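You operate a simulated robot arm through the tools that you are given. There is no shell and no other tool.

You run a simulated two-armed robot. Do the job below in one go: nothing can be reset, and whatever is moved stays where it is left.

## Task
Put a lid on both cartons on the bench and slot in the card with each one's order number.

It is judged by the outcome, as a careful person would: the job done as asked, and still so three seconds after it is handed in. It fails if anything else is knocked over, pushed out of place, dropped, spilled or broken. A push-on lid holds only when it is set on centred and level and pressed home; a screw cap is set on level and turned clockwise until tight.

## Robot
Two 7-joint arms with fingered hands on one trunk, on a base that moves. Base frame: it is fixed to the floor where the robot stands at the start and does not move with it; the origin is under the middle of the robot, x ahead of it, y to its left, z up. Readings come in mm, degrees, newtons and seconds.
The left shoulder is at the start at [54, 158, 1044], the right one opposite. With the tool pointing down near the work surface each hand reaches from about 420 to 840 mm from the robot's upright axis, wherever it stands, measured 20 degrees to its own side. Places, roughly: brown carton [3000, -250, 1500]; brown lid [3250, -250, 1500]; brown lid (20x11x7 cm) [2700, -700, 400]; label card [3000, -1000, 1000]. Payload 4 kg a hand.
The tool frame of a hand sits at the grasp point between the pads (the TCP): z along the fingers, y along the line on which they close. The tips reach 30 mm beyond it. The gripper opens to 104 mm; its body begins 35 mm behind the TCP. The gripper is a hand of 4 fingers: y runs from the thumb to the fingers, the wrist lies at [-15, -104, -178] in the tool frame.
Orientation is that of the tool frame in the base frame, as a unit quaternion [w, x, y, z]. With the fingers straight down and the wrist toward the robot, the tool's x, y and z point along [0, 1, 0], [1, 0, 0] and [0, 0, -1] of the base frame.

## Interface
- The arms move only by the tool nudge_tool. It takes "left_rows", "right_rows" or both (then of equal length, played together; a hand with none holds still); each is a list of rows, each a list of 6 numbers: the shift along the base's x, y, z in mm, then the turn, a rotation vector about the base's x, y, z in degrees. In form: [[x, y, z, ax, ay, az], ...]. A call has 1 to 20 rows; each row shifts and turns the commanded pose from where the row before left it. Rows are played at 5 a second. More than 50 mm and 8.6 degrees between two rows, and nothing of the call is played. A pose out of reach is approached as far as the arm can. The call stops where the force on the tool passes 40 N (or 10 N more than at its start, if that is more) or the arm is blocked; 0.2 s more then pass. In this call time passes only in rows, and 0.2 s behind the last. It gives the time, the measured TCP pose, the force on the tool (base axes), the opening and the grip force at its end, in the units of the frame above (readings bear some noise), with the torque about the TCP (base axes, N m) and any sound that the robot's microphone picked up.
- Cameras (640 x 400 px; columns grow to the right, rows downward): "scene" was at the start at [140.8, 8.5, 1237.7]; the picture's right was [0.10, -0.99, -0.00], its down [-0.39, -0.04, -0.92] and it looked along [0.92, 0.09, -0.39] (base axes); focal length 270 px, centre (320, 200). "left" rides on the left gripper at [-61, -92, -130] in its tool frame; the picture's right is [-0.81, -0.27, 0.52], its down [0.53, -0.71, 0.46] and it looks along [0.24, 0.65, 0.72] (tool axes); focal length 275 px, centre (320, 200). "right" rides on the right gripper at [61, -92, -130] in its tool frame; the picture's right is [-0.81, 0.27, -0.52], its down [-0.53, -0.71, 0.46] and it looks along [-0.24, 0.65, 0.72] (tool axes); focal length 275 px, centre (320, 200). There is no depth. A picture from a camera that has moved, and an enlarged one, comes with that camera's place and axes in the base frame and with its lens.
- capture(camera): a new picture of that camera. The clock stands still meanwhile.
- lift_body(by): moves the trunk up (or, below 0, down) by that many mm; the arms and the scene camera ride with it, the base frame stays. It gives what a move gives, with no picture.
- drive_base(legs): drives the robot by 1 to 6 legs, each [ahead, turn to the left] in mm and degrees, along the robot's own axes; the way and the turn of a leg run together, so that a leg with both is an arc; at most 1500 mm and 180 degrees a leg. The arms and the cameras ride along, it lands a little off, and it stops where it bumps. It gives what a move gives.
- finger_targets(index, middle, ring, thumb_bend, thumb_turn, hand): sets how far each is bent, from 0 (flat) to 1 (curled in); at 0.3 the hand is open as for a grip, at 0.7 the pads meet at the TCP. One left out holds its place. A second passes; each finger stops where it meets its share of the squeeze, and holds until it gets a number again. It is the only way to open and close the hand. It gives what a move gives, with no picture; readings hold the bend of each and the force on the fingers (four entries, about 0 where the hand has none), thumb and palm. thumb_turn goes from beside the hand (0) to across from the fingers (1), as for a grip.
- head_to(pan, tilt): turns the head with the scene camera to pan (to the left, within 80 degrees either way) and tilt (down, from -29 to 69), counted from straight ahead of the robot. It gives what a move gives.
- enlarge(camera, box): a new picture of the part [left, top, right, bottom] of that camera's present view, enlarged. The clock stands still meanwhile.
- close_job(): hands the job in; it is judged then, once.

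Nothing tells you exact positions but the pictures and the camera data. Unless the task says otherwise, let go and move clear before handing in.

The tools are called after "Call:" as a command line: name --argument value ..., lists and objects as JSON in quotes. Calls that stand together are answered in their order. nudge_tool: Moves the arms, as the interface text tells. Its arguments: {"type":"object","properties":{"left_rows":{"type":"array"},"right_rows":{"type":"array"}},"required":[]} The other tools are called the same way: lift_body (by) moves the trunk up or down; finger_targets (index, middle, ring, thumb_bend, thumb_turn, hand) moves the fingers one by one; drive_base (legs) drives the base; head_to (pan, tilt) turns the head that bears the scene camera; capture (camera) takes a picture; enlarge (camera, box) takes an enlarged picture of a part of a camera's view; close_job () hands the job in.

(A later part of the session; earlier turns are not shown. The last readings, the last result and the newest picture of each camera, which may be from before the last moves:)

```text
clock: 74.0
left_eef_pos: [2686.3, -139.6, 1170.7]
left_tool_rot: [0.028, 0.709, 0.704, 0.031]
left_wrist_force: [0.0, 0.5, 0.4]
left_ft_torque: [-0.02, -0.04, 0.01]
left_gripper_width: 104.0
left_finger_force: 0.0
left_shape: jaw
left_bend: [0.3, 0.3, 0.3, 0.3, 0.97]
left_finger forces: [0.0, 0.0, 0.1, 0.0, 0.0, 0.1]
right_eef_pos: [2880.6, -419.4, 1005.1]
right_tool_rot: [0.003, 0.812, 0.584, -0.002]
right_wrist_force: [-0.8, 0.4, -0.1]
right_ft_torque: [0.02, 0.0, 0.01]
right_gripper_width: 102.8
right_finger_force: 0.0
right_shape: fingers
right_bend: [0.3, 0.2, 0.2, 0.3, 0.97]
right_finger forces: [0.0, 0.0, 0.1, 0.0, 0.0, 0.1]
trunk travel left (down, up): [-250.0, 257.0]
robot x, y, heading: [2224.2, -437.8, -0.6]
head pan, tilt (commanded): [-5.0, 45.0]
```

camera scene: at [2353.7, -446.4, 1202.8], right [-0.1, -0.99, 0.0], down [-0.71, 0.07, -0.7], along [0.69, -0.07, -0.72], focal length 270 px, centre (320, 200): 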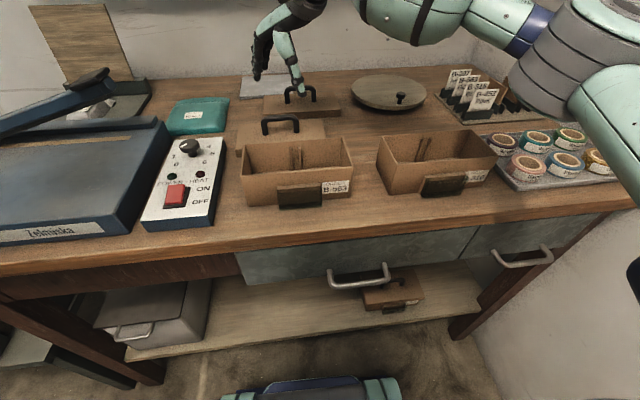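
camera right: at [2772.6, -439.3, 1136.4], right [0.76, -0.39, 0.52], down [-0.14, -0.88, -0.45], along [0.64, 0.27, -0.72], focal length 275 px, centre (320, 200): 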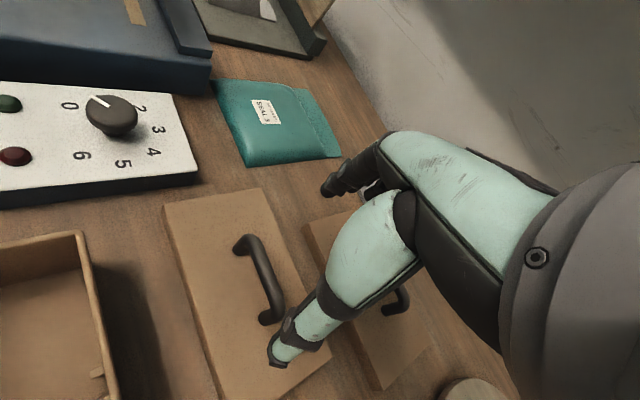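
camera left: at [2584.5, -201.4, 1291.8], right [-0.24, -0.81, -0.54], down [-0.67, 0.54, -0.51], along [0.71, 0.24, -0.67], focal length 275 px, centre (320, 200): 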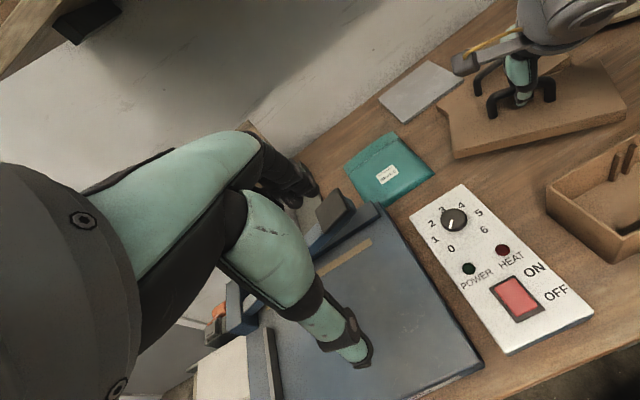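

Call:
nudge_tool --right_rows '[[0, 0, 0, 0, 0, -7.8], [0, 0, 0, 0, 0, -7.8], [0, 0, 0, 0, 0, -7.8], [0, 0, 0, 0, 0, -7.8], [0, 0, 0, 0, 0, -7.8], [0, 0, 0, 0, 0, -7.8], [0, 0, 0, 0, 0, -7.8], [0, 0, 0, 0, 0, -7.8], [0, 0, 0, 0, 0, -7.8], [0, 0, 0, 0, 0, 0]]'

Call:
capture --camera "scene"

Call:
capture --camera "right"

```text
clock: 76.2
left_eef_pos: [2686.1, -141.5, 1170.3]
left_tool_rot: [0.029, 0.709, 0.704, 0.032]
left_wrist_force: [-0.5, 1.1, 0.2]
left_ft_torque: [0.0, 0.01, 0.02]
left_gripper_width: 103.9
left_finger_force: 0.0
left_shape: jaw
left_bend: [0.3, 0.3, 0.3, 0.3, 0.97]
left_finger forces: [0.1, 0.0, 0.0, 0.0, 0.0, 0.1]
right_eef_pos: [2880.1, -424.4, 1005.0]
right_tool_rot: [0.003, 0.977, 0.213, -0.003]
right_wrist_force: [-1.0, -0.7, -0.4]
right_ft_torque: [-0.03, 0.0, 0.03]
right_gripper_width: 102.8
right_finger_force: 0.3
right_shape: fingers
right_bend: [0.3, 0.2, 0.2, 0.3, 0.97]
right_finger forces: [0.0, 0.0, 0.1, 0.1, 0.1, 0.0]
right hand out of reach, approached as far as the arm can: row 6, 7, 8, 9
trunk travel left (down, up): [-250.0, 257.0]
robot x, y, heading: [2225.2, -436.8, -0.7]
head pan, tilt (commanded): [-5.0, 45.0]
```

```text
taken
camera scene: at [2353.7, -446.0, 1202.8], right [-0.1, -0.99, 0.0], down [-0.71, 0.07, -0.7], along [0.69, -0.07, -0.72], focal length 270 px, centre (320, 200)
```

scene: 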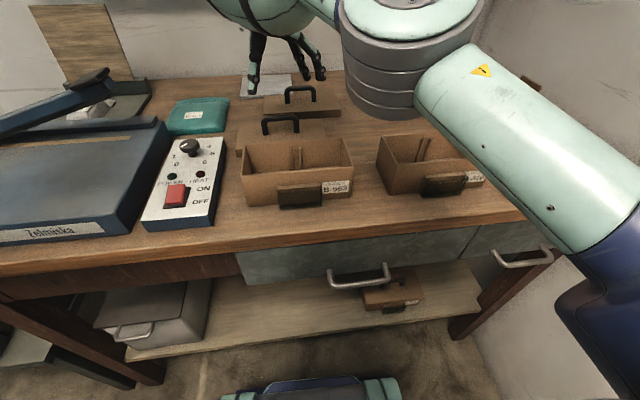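

```text
taken
camera right: at [2898.6, -314.8, 1136.5], right [-0.62, -0.58, 0.52], down [-0.78, 0.42, -0.45], along [0.04, -0.69, -0.72], focal length 275 px, centre (320, 200)
```

right: 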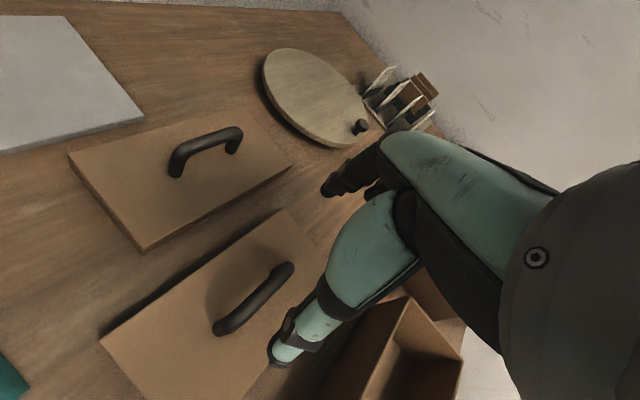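

The wrist range here is about -65° to +44°, so an end-to-end grip isn't possible from this stance. Instead I'll carry the lid like a suitcase: the three fingers hooked under the bar, thumb left open so it can't twist it. I'll turn the hand back to straight and re-measure the lid.

Call:
nudge_tool --right_rows '[[0, 0, 0, 0, 0, 7.4], [0, 0, 0, 0, 0, 7.4], [0, 0, 0, 0, 0, 7.4], [0, 0, 0, 0, 0, 7.4], [0, 0, 0, 0, 0, 7.4], [0, 0, 0, 0, 0, 7.4], [0, 0, 0, 0, 0, 7.4], [0, 0, 0, 0, 0, 7.4], [0, 0, 0, 0, 0, 7.4], [0, 0, 0, 0, 0, 0]]'

Call:
enlarge --camera "scene" --box '[220, 70, 380, 170]'

Call:
capture --camera "right"

```text
clock: 78.3
left_eef_pos: [2687.2, -141.1, 1170.6]
left_tool_rot: [0.028, 0.71, 0.703, 0.032]
left_wrist_force: [0.7, -1.1, 0.1]
left_ft_torque: [0.05, -0.02, -0.03]
left_gripper_width: 103.9
left_finger_force: 0.1
left_shape: jaw
left_bend: [0.3, 0.3, 0.3, 0.3, 0.97]
left_finger forces: [0.0, 0.1, 0.0, 0.0, 0.0, 0.0]
right_eef_pos: [2873.8, -426.3, 1003.1]
right_tool_rot: [0.002, 0.698, 0.716, -0.001]
right_wrist_force: [0.1, 0.2, -0.2]
right_ft_torque: [0.01, 0.01, 0.01]
right_gripper_width: 103.0
right_finger_force: 0.0
right_shape: fingers
right_bend: [0.3, 0.2, 0.2, 0.3, 0.97]
right_finger forces: [0.1, 0.1, 0.0, 0.0, 0.0, 0.1]
trunk travel left (down, up): [-250.0, 257.0]
robot x, y, heading: [2226.4, -439.4, -0.7]
head pan, tilt (commanded): [-5.0, 45.0]
```

```text
4.00 times, centred on (300, 120) of scene
camera zoom: at [2353.6, -446.1, 1202.8], right [-0.1, -0.99, 0.0], down [-0.71, 0.07, -0.7], along [0.69, -0.07, -0.72], focal length 1078 px, centre (400, 520)
```

zoom: 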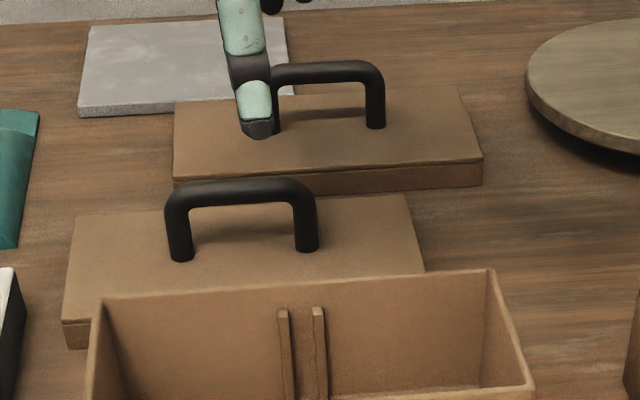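

```text
taken
camera right: at [2781.4, -367.7, 1134.9], right [0.29, -0.8, 0.52], down [-0.7, -0.55, -0.45], along [0.65, -0.23, -0.72], focal length 275 px, centre (320, 200)
```

right: 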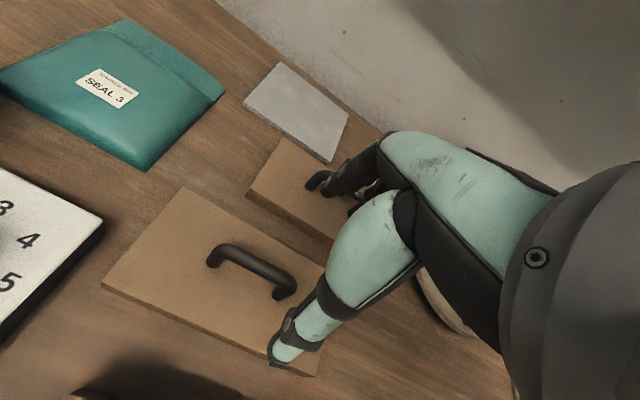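

Call:
enlarge --camera "right" --box '[170, 210, 330, 310]'

```text
4.00 times, centred on (250, 260) of right
camera zoom: at [2781.4, -367.7, 1134.9], right [0.29, -0.8, 0.52], down [-0.7, -0.55, -0.45], along [0.65, -0.23, -0.72], focal length 1101 px, centre (600, -40)
```

zoom: 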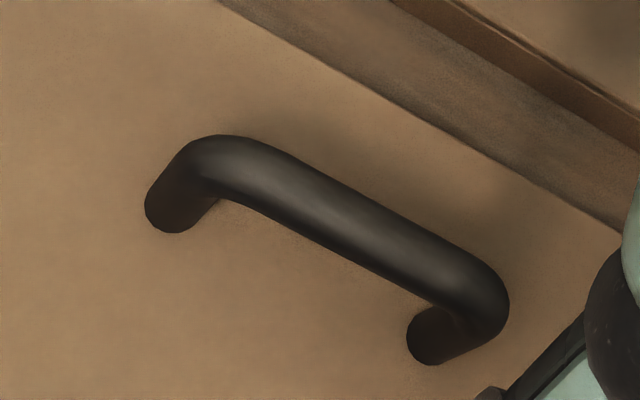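

Both cameras now agree: the handle centre is at (2881, -413), its yaw is about +2.5°, and the bar centre is at z≈912. I'll lower so that index and middle fit between the handle legs, thumb and ring open, and curl those two around the bar toward the palm.

Call:
finger_targets --hand "right" --index 0.35 --middle 0.35 --ring 0.1 --thumb_bend 0.3

Call:
nudge_tool --right_rows '[[4, 7, -12, 0, 0, 0.5], [4, 7, -12, 0, 0, 0.5], [2, 5, -12, 0, 0, 0], [0, 0, -12, 0, 0, 0], [0, 0, -12, 0, 0, 0], [0, 0, -10, 0, 0, 0], [0, 0, -10, 0, 0, 0], [0, 0, -9, 0, 0, 0], [0, 0, 0, 0, 0, 0]]'

Call:
finger_targets --hand "right" --index 0.6 --middle 0.6

Call:
enlarge --camera "scene" --box '[210, 60, 370, 160]'

```text
clock: 79.3
left_eef_pos: [2686.2, -140.3, 1169.4]
left_tool_rot: [0.028, 0.709, 0.704, 0.031]
left_wrist_force: [-0.3, 0.4, 0.3]
left_ft_torque: [-0.03, -0.01, 0.0]
left_gripper_width: 104.1
left_finger_force: 0.0
left_shape: jaw
left_bend: [0.3, 0.3, 0.3, 0.3, 0.97]
left_finger forces: [0.0, 0.0, 0.0, 0.0, 0.0, 0.0]
right_eef_pos: [2874.2, -426.7, 1004.3]
right_tool_rot: [0.003, 0.699, 0.715, -0.002]
right_wrist_force: [-0.4, 0.2, 0.2]
right_ft_torque: [0.03, 0.01, -0.01]
right_gripper_width: 96.8
right_finger_force: 0.1
right_shape: fingers
right_bend: [0.35, 0.35, 0.1, 0.3, 0.97]
right_finger forces: [0.0, 0.0, 0.0, 0.1, 0.1, 0.1]
trunk travel left (down, up): [-250.0, 257.0]
robot x, y, heading: [2226.1, -435.0, -0.7]
head pan, tilt (commanded): [-5.0, 45.0]
```

```text
clock: 81.3
left_eef_pos: [2686.7, -141.0, 1170.7]
left_tool_rot: [0.028, 0.709, 0.704, 0.032]
left_wrist_force: [-0.6, -0.3, -0.2]
left_ft_torque: [0.0, -0.01, 0.0]
left_gripper_width: 103.9
left_finger_force: 0.0
left_shape: jaw
left_bend: [0.3, 0.3, 0.3, 0.3, 0.97]
left_finger forces: [0.0, 0.0, 0.1, 0.0, 0.0, 0.0]
right_eef_pos: [2885.0, -409.5, 914.7]
right_tool_rot: [0.002, 0.692, 0.722, -0.002]
right_wrist_force: [0.7, -0.8, -0.7]
right_ft_torque: [0.01, 0.01, 0.02]
right_gripper_width: 97.2
right_finger_force: 0.0
right_shape: fingers
right_bend: [0.35, 0.35, 0.1, 0.3, 0.97]
right_finger forces: [0.0, 0.1, 0.0, 0.0, 0.1, 0.1]
trunk travel left (down, up): [-250.0, 257.0]
robot x, y, heading: [2224.2, -437.2, -0.7]
head pan, tilt (commanded): [-5.0, 45.0]
```

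```text
clock: 82.3
left_eef_pos: [2687.5, -142.0, 1170.1]
left_tool_rot: [0.029, 0.71, 0.703, 0.031]
left_wrist_force: [0.9, -0.4, -0.1]
left_ft_torque: [-0.03, 0.01, 0.01]
left_gripper_width: 103.9
left_finger_force: 0.1
left_shape: jaw
left_bend: [0.3, 0.3, 0.3, 0.3, 0.97]
left_finger forces: [0.1, 0.1, 0.0, 0.1, 0.0, 0.0]
right_eef_pos: [2884.1, -408.1, 915.3]
right_tool_rot: [0.003, 0.693, 0.721, -0.001]
right_wrist_force: [0.3, 0.4, -0.5]
right_ft_torque: [-0.01, 0.0, 0.01]
right_gripper_width: 64.5
right_finger_force: 0.0
right_shape: fingers
right_bend: [0.6, 0.6, 0.1, 0.3, 0.97]
right_finger forces: [0.1, 0.0, 0.0, 0.0, 0.0, 0.0]
trunk travel left (down, up): [-250.0, 257.0]
robot x, y, heading: [2222.3, -437.5, -0.9]
head pan, tilt (commanded): [-5.0, 45.0]
```

```text
4.00 times, centred on (290, 110) of scene
camera zoom: at [2353.7, -446.4, 1202.8], right [-0.1, -0.99, 0.0], down [-0.71, 0.07, -0.7], along [0.69, -0.07, -0.72], focal length 1078 px, centre (440, 560)
```

zoom: 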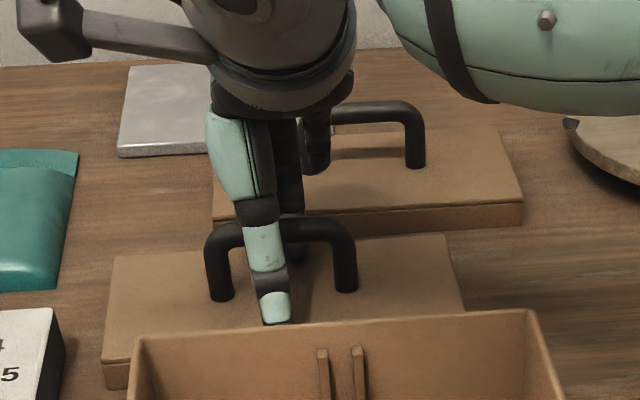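

Call:
finger_targets --hand "right" --index 0.72 --middle 0.72 --thumb_bend 0.15

Call:
enlarge --camera "scene" --box '[210, 60, 370, 160]'

Call:
finger_targets --hand "right" --index 0.82 --middle 0.82

Call:
enlarge --camera "scene" --box '[210, 60, 370, 160]'

```text
clock: 83.3
left_eef_pos: [2686.6, -141.3, 1171.5]
left_tool_rot: [0.028, 0.709, 0.704, 0.032]
left_wrist_force: [-0.9, 0.7, -0.2]
left_ft_torque: [0.0, 0.01, 0.0]
left_gripper_width: 103.8
left_finger_force: 0.1
left_shape: jaw
left_bend: [0.3, 0.3, 0.3, 0.3, 0.97]
left_finger forces: [0.0, 0.0, 0.0, 0.1, 0.0, 0.1]
right_eef_pos: [2884.6, -407.2, 914.8]
right_tool_rot: [0.002, 0.693, 0.721, -0.002]
right_wrist_force: [0.2, -0.4, -0.4]
right_ft_torque: [0.02, 0.01, 0.04]
right_gripper_width: 59.0
right_finger_force: 0.0
right_shape: fingers
right_bend: [0.72, 0.72, 0.1, 0.15, 0.97]
right_finger forces: [0.1, 0.0, 0.0, 0.1, 0.0, 0.0]
trunk travel left (down, up): [-250.0, 257.0]
robot x, y, heading: [2223.3, -434.4, -0.6]
head pan, tilt (commanded): [-5.0, 45.0]
```

```text
4.00 times, centred on (290, 110) of scene
camera zoom: at [2353.7, -446.4, 1202.8], right [-0.1, -0.99, 0.0], down [-0.71, 0.07, -0.7], along [0.69, -0.07, -0.72], focal length 1078 px, centre (440, 560)
```

zoom: 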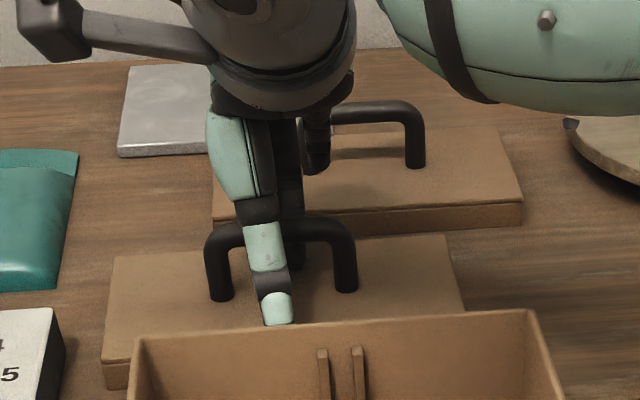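

```text
clock: 84.3
left_eef_pos: [2686.0, -140.7, 1171.4]
left_tool_rot: [0.028, 0.71, 0.703, 0.031]
left_wrist_force: [-0.1, -0.1, -0.6]
left_ft_torque: [-0.04, 0.0, 0.01]
left_gripper_width: 104.0
left_finger_force: 0.1
left_shape: jaw
left_bend: [0.3, 0.3, 0.3, 0.3, 0.97]
left_finger forces: [0.0, 0.1, 0.0, 0.0, 0.0, 0.0]
right_eef_pos: [2884.1, -408.0, 913.9]
right_tool_rot: [0.003, 0.693, 0.721, -0.001]
right_wrist_force: [-0.1, -0.4, -0.7]
right_ft_torque: [-0.02, 0.01, 0.03]
right_gripper_width: 44.6
right_finger_force: 0.8
right_shape: fingers
right_bend: [0.82, 0.82, 0.1, 0.15, 0.97]
right_finger forces: [0.1, 0.5, 0.0, 0.0, 0.0, 0.1]
trunk travel left (down, up): [-250.0, 257.0]
robot x, y, heading: [2225.5, -436.8, -0.7]
head pan, tilt (commanded): [-5.0, 45.0]
```

```text
4.00 times, centred on (290, 110) of scene
camera zoom: at [2353.7, -446.4, 1202.8], right [-0.1, -0.99, 0.0], down [-0.71, 0.07, -0.7], along [0.69, -0.07, -0.72], focal length 1078 px, centre (440, 560)
```

zoom: 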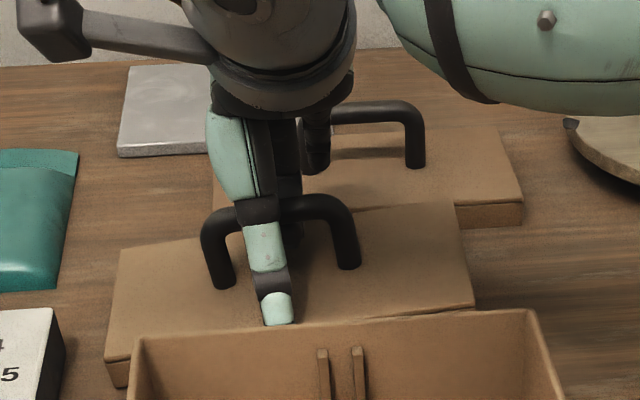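

The fingers hook under the bar and lift it. I'll curl further so the bar seats against the palm.

Call:
finger_targets --hand "right" --index 0.92 --middle 0.92

Call:
enlarge --camera "scene" --box '[210, 60, 370, 160]'

```text
clock: 85.3
left_eef_pos: [2686.8, -140.8, 1170.0]
left_tool_rot: [0.028, 0.71, 0.703, 0.032]
left_wrist_force: [-0.2, 0.3, -0.1]
left_ft_torque: [0.01, 0.0, -0.03]
left_gripper_width: 103.9
left_finger_force: 0.0
left_shape: jaw
left_bend: [0.3, 0.3, 0.3, 0.3, 0.97]
left_finger forces: [0.0, 0.1, 0.0, 0.0, 0.1, 0.0]
right_eef_pos: [2884.1, -410.5, 914.6]
right_tool_rot: [0.001, 0.693, 0.721, -0.001]
right_wrist_force: [0.7, -0.3, -0.5]
right_ft_torque: [-0.03, 0.02, -0.03]
right_gripper_width: 54.1
right_finger_force: 2.0
right_shape: fingers
right_bend: [0.92, 0.92, 0.1, 0.14, 0.97]
right_finger forces: [1.3, 1.8, 0.1, 0.0, 0.7, 0.1]
trunk travel left (down, up): [-250.0, 257.0]
robot x, y, heading: [2225.7, -435.3, -0.7]
head pan, tilt (commanded): [-5.0, 45.0]
```

```text
4.00 times, centred on (290, 110) of scene
camera zoom: at [2353.7, -446.4, 1202.8], right [-0.1, -0.99, 0.0], down [-0.71, 0.07, -0.7], along [0.69, -0.07, -0.72], focal length 1078 px, centre (440, 560)
```

zoom: 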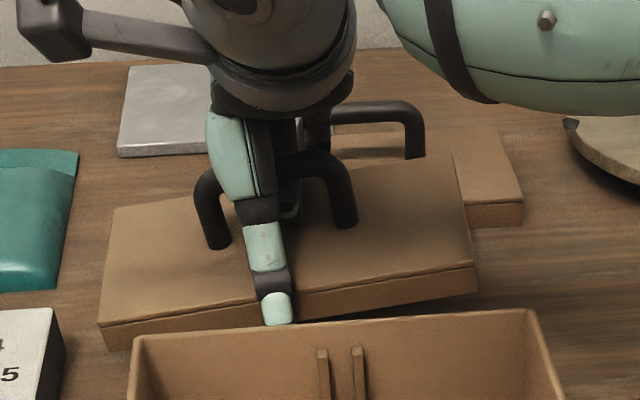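

Call:
nudge_tool --right_rows '[[0, 0, 10, 0, 0, 0], [0, 0, 15, 0, 0, 0], [0, 0, 20, 0, 0, 0], [0, 0, 20, 0, 0, 0], [0, 0, 20, 0, 0, 0], [0, 0, 0, 0, 0, 0]]'

Call:
enlarge --camera "scene" --box '[190, 30, 390, 155]'

Call:
capture --camera "left"

```text
clock: 86.8
left_eef_pos: [2686.9, -141.1, 1170.6]
left_tool_rot: [0.028, 0.71, 0.703, 0.032]
left_wrist_force: [-0.7, -0.5, -0.7]
left_ft_torque: [0.0, -0.03, 0.01]
left_gripper_width: 104.0
left_finger_force: 0.0
left_shape: jaw
left_bend: [0.3, 0.3, 0.3, 0.3, 0.97]
left_finger forces: [0.0, 0.0, 0.1, 0.0, 0.0, 0.0]
right_eef_pos: [2884.0, -407.5, 1001.9]
right_tool_rot: [0.003, 0.693, 0.721, -0.001]
right_wrist_force: [-0.1, -0.1, -0.3]
right_ft_torque: [0.03, -0.02, 0.02]
right_gripper_width: 54.2
right_finger_force: 1.7
right_shape: fingers
right_bend: [0.92, 0.92, 0.1, 0.14, 0.97]
right_finger forces: [1.3, 1.7, 0.1, 0.1, 0.7, 0.0]
trunk travel left (down, up): [-250.0, 257.0]
robot x, y, heading: [2222.6, -434.0, -0.5]
head pan, tilt (commanded): [-5.0, 45.0]
```

```text
3.20 times, centred on (290, 92) of scene
camera zoom: at [2354.0, -446.4, 1202.7], right [-0.1, -0.99, 0.0], down [-0.71, 0.07, -0.7], along [0.69, -0.07, -0.72], focal length 863 px, centre (416, 544)
```

zoom: 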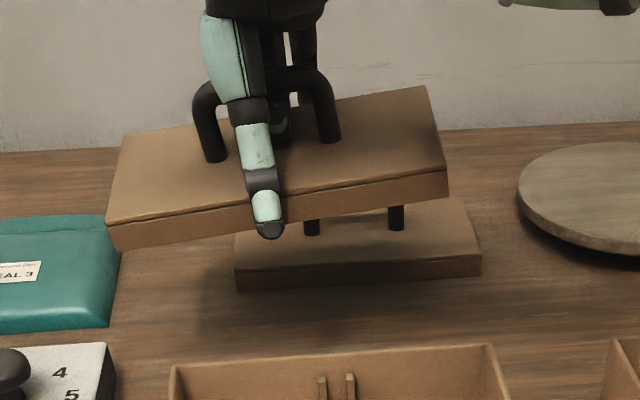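

```text
taken
camera left: at [2584.5, -201.3, 1291.8], right [-0.24, -0.81, -0.54], down [-0.67, 0.54, -0.51], along [0.71, 0.24, -0.67], focal length 275 px, centre (320, 200)
```

left: 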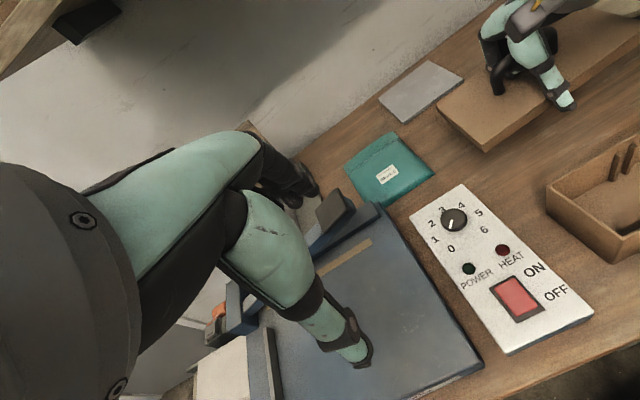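

The lid is now held firmly. It is rolled about 6° with its right end up, and its back edge is about 4° high. I'll level it by turning the hand, then carry it above the B-316 carton.

Call:
nudge_tool --right_rows '[[0, 0, 10, 2, 1.5, 0], [0, 0, 10, 2, 1.5, 0], [0, 0, 0, 1.9, 1.4, 0], [-20, -34, 0, 0, 0, 0], [-20, -34, 0, 0, 0, 0], [-20, -34, 0, 0, 0, 0], [-20, -34, 0, 0, 0, 0], [-20, -35, 0, 0, 0, 0], [-20, -35, 0, 0, 0, 0], [-20, -35, 0, 0, 0, 0], [-19, -34, 0, 0, 0, 0], [0, 0, 0, 0, 0, 0], [0, 0, 0, 0, 0, 0]]'

Call:
capture --camera "scene"

Call:
enlarge --camera "scene" --box '[350, 90, 550, 215]'

```text
clock: 89.5
left_eef_pos: [2686.6, -141.2, 1170.8]
left_tool_rot: [0.027, 0.71, 0.703, 0.031]
left_wrist_force: [-0.2, -0.4, -0.3]
left_ft_torque: [0.0, -0.02, -0.02]
left_gripper_width: 104.0
left_finger_force: 0.0
left_shape: jaw
left_bend: [0.3, 0.3, 0.3, 0.3, 0.97]
left_finger forces: [0.0, 0.1, 0.1, 0.0, 0.0, 0.0]
right_eef_pos: [2724.0, -685.1, 1021.0]
right_tool_rot: [-0.061, 0.692, 0.72, 0.009]
right_wrist_force: [0.0, -1.1, -0.8]
right_ft_torque: [0.0, -0.02, -0.03]
right_gripper_width: 54.4
right_finger_force: 1.3
right_shape: fingers
right_bend: [0.92, 0.92, 0.1, 0.14, 0.97]
right_finger forces: [1.0, 1.4, 0.1, 0.0, 0.6, 0.1]
trunk travel left (down, up): [-250.0, 257.0]
robot x, y, heading: [2225.9, -439.9, -0.6]
head pan, tilt (commanded): [-5.0, 45.0]
```

```text
taken
camera scene: at [2353.3, -446.9, 1202.8], right [-0.1, -0.99, 0.0], down [-0.71, 0.07, -0.7], along [0.69, -0.07, -0.72], focal length 270 px, centre (320, 200)
```

scene: 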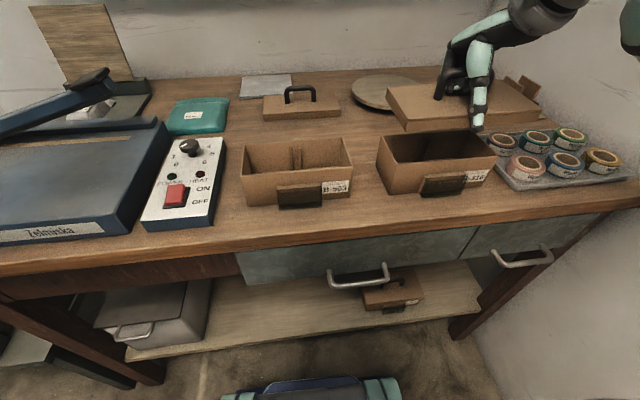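

```text
3.20 times, centred on (450, 152) of scene
camera zoom: at [2353.3, -446.9, 1202.8], right [-0.1, -0.99, 0.0], down [-0.71, 0.07, -0.7], along [0.69, -0.07, -0.72], focal length 863 px, centre (-96, 352)
```

zoom: 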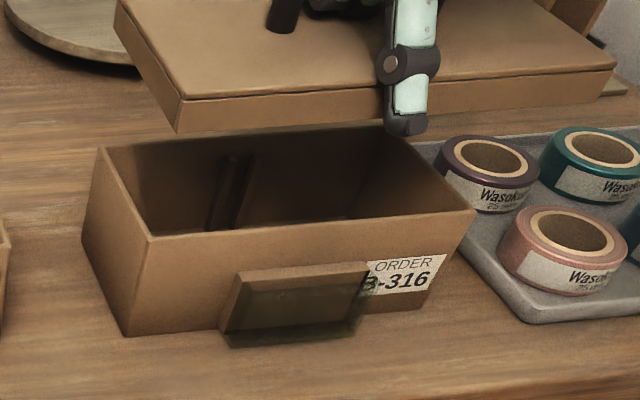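

Call:
enlarge --camera "scene" --box '[370, 60, 570, 185]'

```text
3.20 times, centred on (470, 122) of scene
camera zoom: at [2353.3, -446.9, 1202.8], right [-0.1, -0.99, 0.0], down [-0.71, 0.07, -0.7], along [0.69, -0.07, -0.72], focal length 863 px, centre (-160, 448)
```

zoom: 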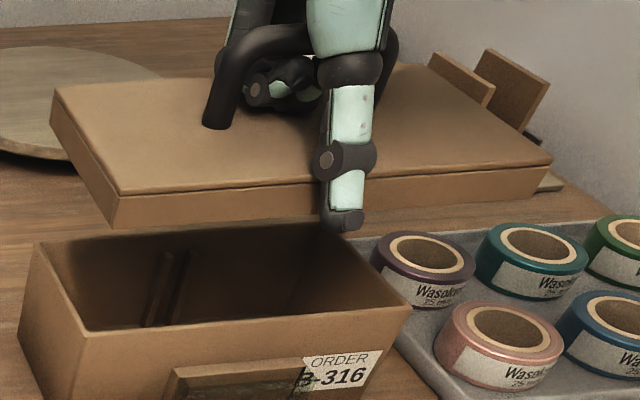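

The lid is nearly level, with about 2° of roll left. I'll correct that and come down to roughly 20 mm above the rim to compare edges with the carton.

Call:
nudge_tool --right_rows '[[0, 0, -10, 1.1, 0.5, 0.4], [0, 0, -10, 1.1, 0.5, 0.4], [0, 0, -10, 0, 0, 0], [0, 0, -10, 0, 0, 0], [0, 0, -6, 0, 0, 0], [0, 0, 0, 0, 0, 0]]'

Call:
enlarge --camera "scene" --box '[360, 80, 560, 205]'

```text
clock: 91.0
left_eef_pos: [2687.2, -140.8, 1170.2]
left_tool_rot: [0.027, 0.71, 0.703, 0.032]
left_wrist_force: [1.1, -0.1, 0.0]
left_ft_torque: [-0.04, 0.01, 0.02]
left_gripper_width: 104.2
left_finger_force: 0.1
left_shape: jaw
left_bend: [0.3, 0.3, 0.3, 0.3, 0.97]
left_finger forces: [0.0, 0.1, 0.1, 0.0, 0.0, 0.0]
right_eef_pos: [2724.8, -683.2, 974.4]
right_tool_rot: [-0.08, 0.685, 0.724, 0.016]
right_wrist_force: [0.4, -0.4, -0.7]
right_ft_torque: [-0.01, 0.0, 0.0]
right_gripper_width: 54.3
right_finger_force: 1.3
right_shape: fingers
right_bend: [0.92, 0.92, 0.1, 0.15, 0.97]
right_finger forces: [0.8, 1.4, 0.1, 0.1, 0.6, 0.0]
trunk travel left (down, up): [-250.0, 257.0]
robot x, y, heading: [2226.8, -434.0, -0.9]
head pan, tilt (commanded): [-5.0, 45.0]
```

```text
3.20 times, centred on (460, 142) of scene
camera zoom: at [2353.5, -446.5, 1202.8], right [-0.1, -0.99, 0.0], down [-0.71, 0.07, -0.7], along [0.69, -0.07, -0.72], focal length 863 px, centre (-128, 384)
```

zoom: 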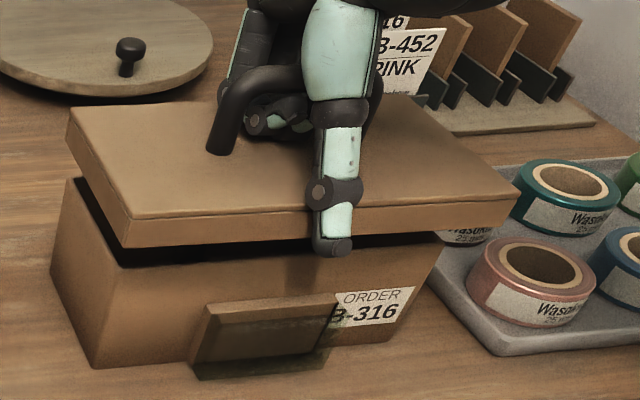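

At this hover the lid is level within about 1 mm. The edge comparison says it should shift about 2.5 mm toward me and 4 mm left. I'll apply that, lower just into engagement and check.

Call:
nudge_tool --right_rows '[[-2.5, 4, 0, 0, 0, 0], [0, 0, -6, 0, 0, 0], [0, 0, -6, 0, 0, 0], [0, 0, -5, 0, 0, 0], [0, 0, -4, 0, 0, 0], [0, 0, -4, 0, 0, 0], [0, 0, 0, 0, 0, 0]]'

Call:
enlarge --camera "scene" --box '[360, 90, 560, 215]'

```text
clock: 92.5
left_eef_pos: [2686.3, -141.5, 1171.0]
left_tool_rot: [0.027, 0.71, 0.703, 0.031]
left_wrist_force: [1.1, 0.4, 0.1]
left_ft_torque: [-0.01, 0.01, 0.0]
left_gripper_width: 103.8
left_finger_force: 0.0
left_shape: jaw
left_bend: [0.3, 0.3, 0.3, 0.3, 0.97]
left_finger forces: [0.0, 0.0, 0.0, 0.0, 0.0, 0.1]
right_eef_pos: [2722.5, -679.6, 949.5]
right_tool_rot: [-0.079, 0.685, 0.724, 0.017]
right_wrist_force: [0.9, -0.7, 3.1]
right_ft_torque: [-0.06, -0.19, -0.02]
right_gripper_width: 54.2
right_finger_force: 3.8
right_shape: fingers
right_bend: [0.92, 0.92, 0.1, 0.15, 0.97]
right_finger forces: [1.5, 6.1, 0.0, 0.0, 0.4, 0.1]
trunk travel left (down, up): [-250.0, 257.0]
robot x, y, heading: [2225.2, -431.2, -0.5]
head pan, tilt (commanded): [-5.0, 45.0]
```

```text
3.20 times, centred on (460, 152) of scene
camera zoom: at [2353.2, -446.3, 1202.9], right [-0.1, -0.99, 0.0], down [-0.71, 0.07, -0.7], along [0.69, -0.07, -0.72], focal length 863 px, centre (-128, 352)
```

zoom: 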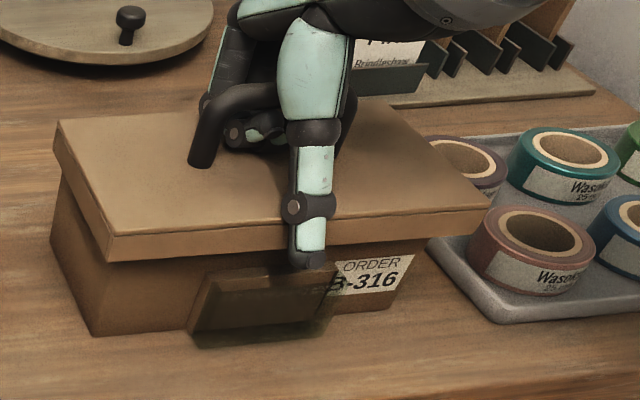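

Call:
enlarge --camera "scene" --box '[370, 120, 450, 170]'

Call:
enlarge --camera "scene" --box '[440, 140, 520, 190]'

Call:
capture --camera "right"

```text
8.00 times, centred on (410, 145) of scene
camera zoom: at [2353.2, -446.3, 1202.9], right [-0.1, -0.99, 0.0], down [-0.71, 0.07, -0.7], along [0.69, -0.07, -0.72], focal length 2157 px, centre (-400, 640)
```

zoom: 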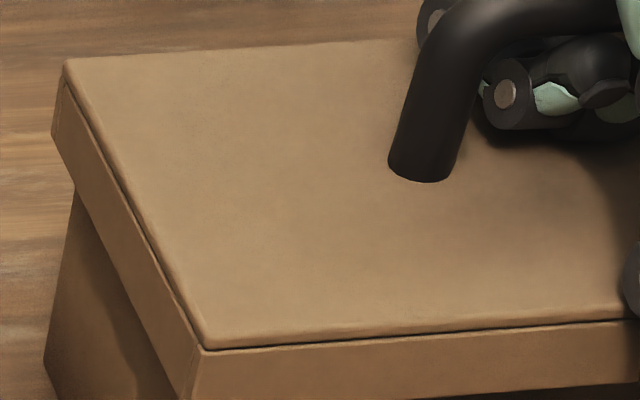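

```text
8.00 times, centred on (480, 165) of scene
camera zoom: at [2353.2, -446.3, 1202.9], right [-0.1, -0.99, 0.0], down [-0.71, 0.07, -0.7], along [0.69, -0.07, -0.72], focal length 2157 px, centre (-960, 480)
```

zoom: 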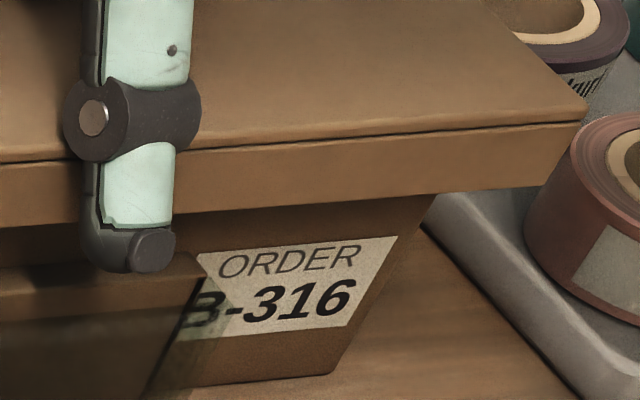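

```text
taken
camera right: at [2640.8, -642.6, 1096.1], right [0.36, -0.85, 0.38], down [-0.73, -0.51, -0.46], along [0.59, -0.11, -0.8], focal length 275 px, centre (320, 200)
```

right: 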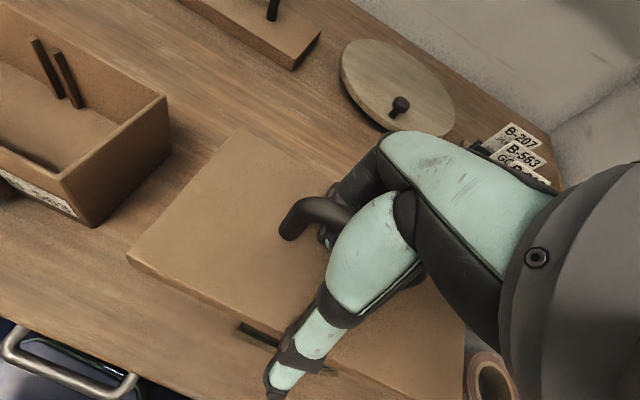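

Torque says the contact is at the back edge. Re-measuring gives the lid top at z≈943, with the lid 6 mm too far toward me and 3 mm too far left, so the back wall is sitting on the rim. I'll lift 6 mm, shift by (+6.5, -3.5), and lower again.

Call:
nudge_tool --right_rows '[[0, 0, 6, 0, 0, 0], [3.3, -1.8, 0, 0, 0, 0], [3.2, -1.7, 0, 0, 0, 0], [0, 0, 0, 0, 0, 0], [0, 0, -4, 0, 0, 0], [0, 0, -3, 0, 0, 0], [0, 0, -3, 0, 0, 0], [0, 0, 0, 0, 0, 0]]'

Call:
enlarge --camera "scene" --box '[360, 90, 560, 215]'

```text
clock: 94.3
left_eef_pos: [2683.5, -140.5, 1172.2]
left_tool_rot: [0.029, 0.71, 0.703, 0.033]
left_wrist_force: [-0.1, -0.5, -0.2]
left_ft_torque: [-0.01, 0.01, 0.0]
left_gripper_width: 104.0
left_finger_force: 0.0
left_shape: jaw
left_bend: [0.3, 0.3, 0.3, 0.3, 0.97]
left_finger forces: [0.1, 0.1, 0.1, 0.0, 0.0, 0.0]
right_eef_pos: [2726.7, -682.9, 949.0]
right_tool_rot: [-0.077, 0.686, 0.723, 0.021]
right_wrist_force: [-0.2, -3.6, 27.1]
right_ft_torque: [-0.3, -1.12, -0.05]
right_gripper_width: 53.2
right_finger_force: 21.9
right_shape: fingers
right_bend: [0.91, 0.91, 0.1, 0.15, 0.97]
right_finger forces: [5.1, 37.7, 0.0, 0.0, 0.0, 0.0]
trunk travel left (down, up): [-250.0, 257.0]
robot x, y, heading: [2221.4, -436.8, -0.8]
head pan, tilt (commanded): [-5.0, 45.0]
```

```text
3.20 times, centred on (460, 152) of scene
camera zoom: at [2350.6, -445.8, 1203.3], right [-0.1, -0.99, 0.0], down [-0.71, 0.07, -0.7], along [0.7, -0.07, -0.71], focal length 863 px, centre (-128, 352)
```

zoom: 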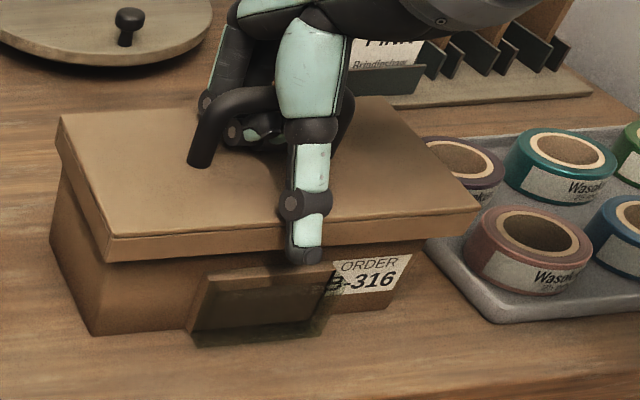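

It's still resting on the rim with 27 N, so I'll unload. Comparing lid and rim corners on the same plane gives a remaining offset of about (+3, +2.5) mm and 0.8° of yaw. I'll lift, correct and lower gently again.

Call:
nudge_tool --right_rows '[[0, 0, 5, 0, 0, 0], [0, 0, 6, 0, 0, 0], [1.5, 1.2, 0, 0, 0, 0.4], [1.5, 1.3, 0, 0, 0, 0.4], [0, 0, 0, 0, 0, 0]]'

Call:
enlarge --camera "scene" --box '[360, 90, 560, 215]'

Call:
enlarge --camera "scene" --box '[370, 120, 450, 170]'

Call:
enlarge --camera "scene" --box '[440, 140, 520, 190]'

```text
clock: 95.5
left_eef_pos: [2686.7, -140.1, 1170.6]
left_tool_rot: [0.028, 0.709, 0.704, 0.031]
left_wrist_force: [-1.2, -1.0, 0.5]
left_ft_torque: [0.0, 0.02, 0.0]
left_gripper_width: 103.8
left_finger_force: 0.1
left_shape: jaw
left_bend: [0.3, 0.3, 0.3, 0.3, 0.97]
left_finger forces: [0.0, 0.0, 0.0, 0.0, 0.1, 0.1]
right_eef_pos: [2732.1, -680.1, 955.4]
right_tool_rot: [-0.08, 0.68, 0.729, 0.016]
right_wrist_force: [0.3, -0.2, -0.3]
right_ft_torque: [-0.02, 0.05, -0.02]
right_gripper_width: 54.2
right_finger_force: 0.7
right_shape: fingers
right_bend: [0.92, 0.92, 0.1, 0.15, 0.97]
right_finger forces: [0.7, 1.3, 0.1, 0.0, 0.5, 0.0]
trunk travel left (down, up): [-250.0, 257.0]
robot x, y, heading: [2225.0, -440.2, -0.9]
head pan, tilt (commanded): [-5.0, 45.0]
```

```text
3.20 times, centred on (460, 152) of scene
camera zoom: at [2353.4, -446.5, 1202.8], right [-0.1, -0.99, 0.0], down [-0.71, 0.07, -0.7], along [0.69, -0.07, -0.72], focal length 863 px, centre (-128, 352)
```

zoom: 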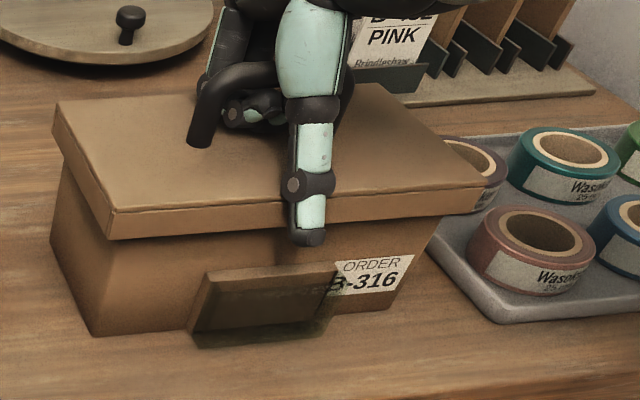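

```text
8.00 times, centred on (410, 145) of scene
camera zoom: at [2353.4, -446.5, 1202.8], right [-0.1, -0.99, 0.0], down [-0.71, 0.07, -0.7], along [0.69, -0.07, -0.72], focal length 2157 px, centre (-400, 640)
```

zoom: 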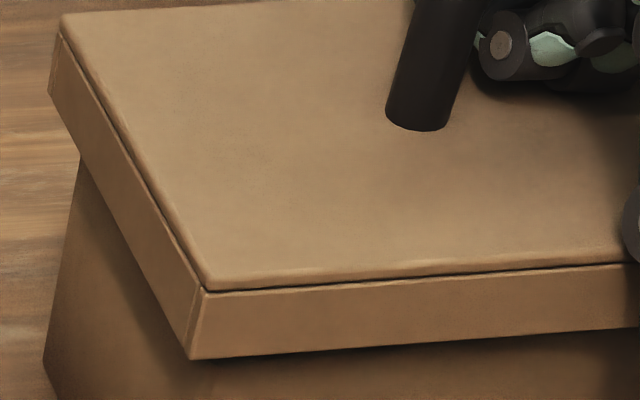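

```text
8.00 times, centred on (480, 165) of scene
camera zoom: at [2353.4, -446.5, 1202.8], right [-0.1, -0.99, 0.0], down [-0.71, 0.07, -0.7], along [0.69, -0.07, -0.72], focal length 2157 px, centre (-960, 480)
```

zoom: 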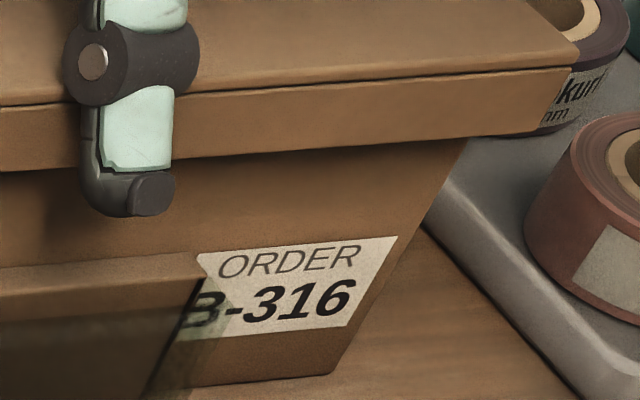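

The press tipped the lid's back edge down about 3°. I'll level that out, trim the position slightly, and re-measure before lowering.

Call:
nudge_tool --right_rows '[[-1.5, 0.7, 0, 0, -1.4, 0], [-1.5, 0.8, 0, 0, -1.4, 0], [0, 0, 0, 0, 0, 0], [0, 0, 0, 0, 0, 0]]'

Call:
enlarge --camera "scene" --box '[370, 120, 450, 170]'

Call:
enlarge --camera "scene" --box '[440, 140, 520, 190]'

Call:
enlarge --camera "scene" --box '[370, 160, 450, 210]'

```text
clock: 96.5
left_eef_pos: [2686.6, -141.5, 1169.9]
left_tool_rot: [0.028, 0.71, 0.703, 0.031]
left_wrist_force: [0.7, -0.4, -1.6]
left_ft_torque: [0.0, -0.03, -0.02]
left_gripper_width: 103.6
left_finger_force: 0.1
left_shape: jaw
left_bend: [0.3, 0.3, 0.3, 0.3, 0.97]
left_finger forces: [0.0, 0.0, 0.0, 0.2, 0.0, 0.0]
right_eef_pos: [2728.7, -680.6, 956.2]
right_tool_rot: [-0.063, 0.68, 0.73, 0.032]
right_wrist_force: [-0.1, 0.4, -0.8]
right_ft_torque: [0.01, 0.05, 0.02]
right_gripper_width: 54.3
right_finger_force: 1.6
right_shape: fingers
right_bend: [0.92, 0.92, 0.1, 0.15, 0.97]
right_finger forces: [0.8, 1.3, 0.0, 0.0, 0.5, 0.1]
trunk travel left (down, up): [-250.0, 257.0]
robot x, y, heading: [2227.3, -440.2, -0.7]
head pan, tilt (commanded): [-5.0, 45.0]
```

```text
8.00 times, centred on (410, 145) of scene
camera zoom: at [2353.4, -446.5, 1202.8], right [-0.1, -0.99, 0.0], down [-0.71, 0.07, -0.7], along [0.69, -0.07, -0.72], focal length 2157 px, centre (-400, 640)
```

zoom: 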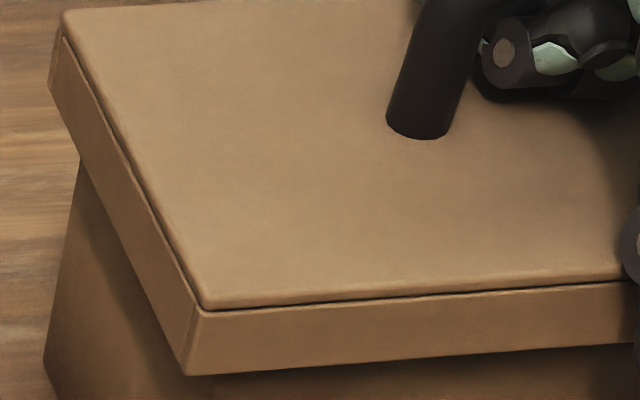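

```text
8.00 times, centred on (480, 165) of scene
camera zoom: at [2353.4, -446.5, 1202.8], right [-0.1, -0.99, 0.0], down [-0.71, 0.07, -0.7], along [0.69, -0.07, -0.72], focal length 2157 px, centre (-960, 480)
```

zoom: 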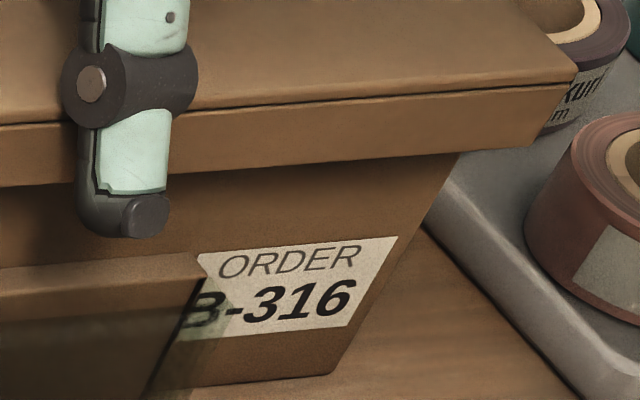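

```text
8.00 times, centred on (410, 185) of scene
camera zoom: at [2353.4, -446.5, 1202.8], right [-0.1, -0.99, 0.0], down [-0.71, 0.07, -0.7], along [0.69, -0.07, -0.72], focal length 2157 px, centre (-400, 320)
```

zoom: 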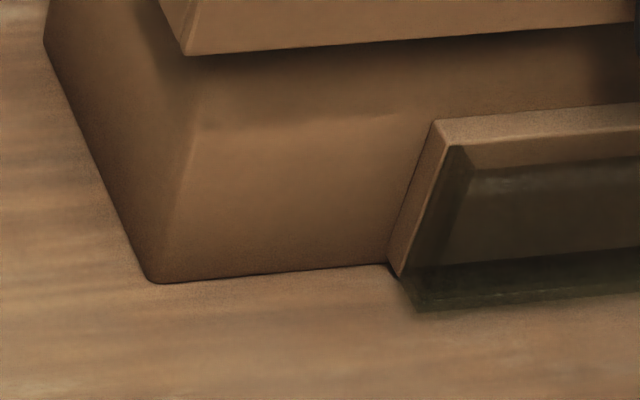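

Lid centre (2728.5, -691.3) now matches the carton centre (2728.4, -691.4), and the lid is level. I'll lower it slowly.

Call:
nudge_tool --right_rows '[[0, 0, -3, 0, 0, 0.4], [0, 0, -3, 0, 0, 0], [0, 0, -2, 0, 0, 0], [0, 0, -2, 0, 0, 0], [0, 0, -2, 0, 0, 0], [0, 0, 0, 0, 0, 0]]'

Call:
enlarge --camera "scene" --box '[360, 90, 560, 215]'

```text
clock: 98.0
left_eef_pos: [2684.1, -140.7, 1170.2]
left_tool_rot: [0.028, 0.709, 0.704, 0.032]
left_wrist_force: [0.0, 0.1, 0.1]
left_ft_torque: [-0.04, -0.01, 0.02]
left_gripper_width: 103.9
left_finger_force: 0.0
left_shape: jaw
left_bend: [0.3, 0.3, 0.3, 0.3, 0.97]
left_finger forces: [0.0, 0.0, 0.0, 0.1, 0.1, 0.1]
right_eef_pos: [2728.9, -679.6, 949.7]
right_tool_rot: [-0.059, 0.678, 0.732, 0.036]
right_wrist_force: [7.0, -4.9, 31.7]
right_ft_torque: [-0.28, -0.31, 0.0]
right_gripper_width: 55.6
right_finger_force: 15.5
right_shape: fingers
right_bend: [0.92, 0.92, 0.1, 0.12, 0.97]
right_finger forces: [0.0, 28.0, 0.0, 0.0, 3.6, 0.0]
trunk travel left (down, up): [-250.0, 257.0]
robot x, y, heading: [2225.1, -437.0, -0.7]
head pan, tilt (commanded): [-5.0, 45.0]
```

```text
3.20 times, centred on (460, 152) of scene
camera zoom: at [2351.5, -445.7, 1203.2], right [-0.1, -0.99, 0.0], down [-0.71, 0.07, -0.7], along [0.7, -0.07, -0.72], focal length 863 px, centre (-128, 352)
```

zoom: 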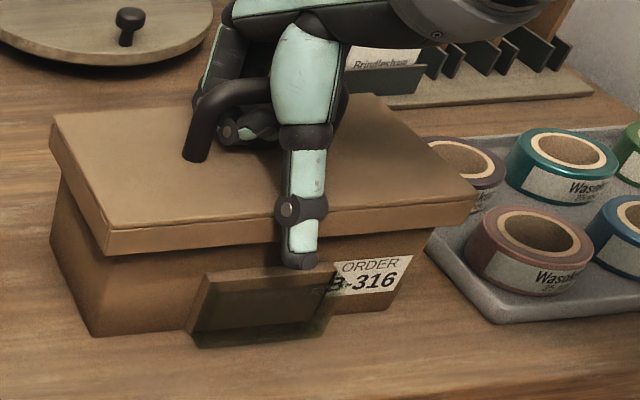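

Call:
nudge_tool --right_rows '[[0, 0, 4, 0, 0, 0], [0, 0, 0, 0, 0, 0]]'

Call:
enlarge --camera "scene" --box '[370, 120, 450, 170]'

Call:
enlarge --camera "scene" --box '[430, 145, 510, 195]'

```text
clock: 98.5
left_eef_pos: [2685.2, -141.1, 1171.2]
left_tool_rot: [0.029, 0.71, 0.703, 0.031]
left_wrist_force: [-0.8, 0.6, -0.3]
left_ft_torque: [-0.03, 0.0, 0.0]
left_gripper_width: 104.0
left_finger_force: 0.0
left_shape: jaw
left_bend: [0.3, 0.3, 0.3, 0.3, 0.97]
left_finger forces: [0.0, 0.1, 0.0, 0.0, 0.1, 0.0]
right_eef_pos: [2728.5, -678.9, 947.9]
right_tool_rot: [-0.062, 0.677, 0.733, 0.031]
right_wrist_force: [3.9, -1.2, 18.7]
right_ft_torque: [-0.19, -0.33, 0.08]
right_gripper_width: 54.9
right_finger_force: 9.8
right_shape: fingers
right_bend: [0.92, 0.92, 0.1, 0.13, 0.98]
right_finger forces: [0.0, 18.2, 0.0, 0.0, 1.3, 0.1]
trunk travel left (down, up): [-250.0, 257.0]
robot x, y, heading: [2225.4, -438.4, -0.7]
head pan, tilt (commanded): [-5.0, 45.0]
```

```text
8.00 times, centred on (410, 145) of scene
camera zoom: at [2351.9, -445.8, 1202.9], right [-0.1, -0.99, 0.0], down [-0.71, 0.07, -0.7], along [0.7, -0.07, -0.72], focal length 2157 px, centre (-400, 640)
```

zoom: 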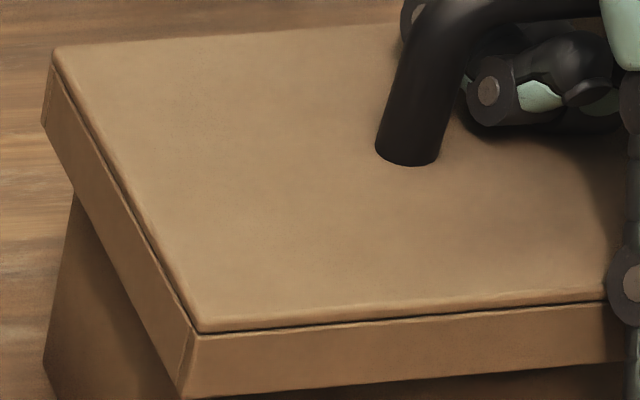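

```text
8.00 times, centred on (470, 170) of scene
camera zoom: at [2351.9, -445.8, 1202.9], right [-0.1, -0.99, 0.0], down [-0.71, 0.07, -0.7], along [0.7, -0.07, -0.72], focal length 2157 px, centre (-880, 440)
```

zoom: 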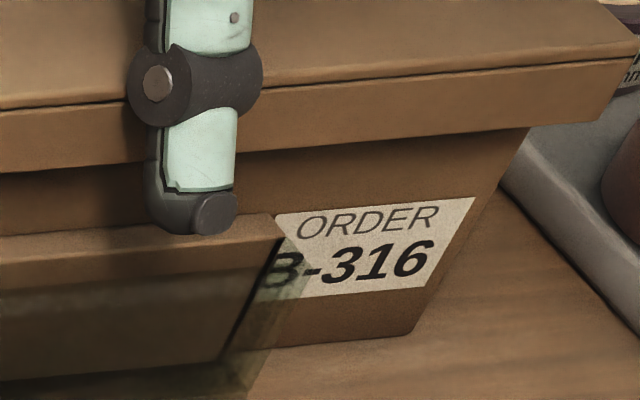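

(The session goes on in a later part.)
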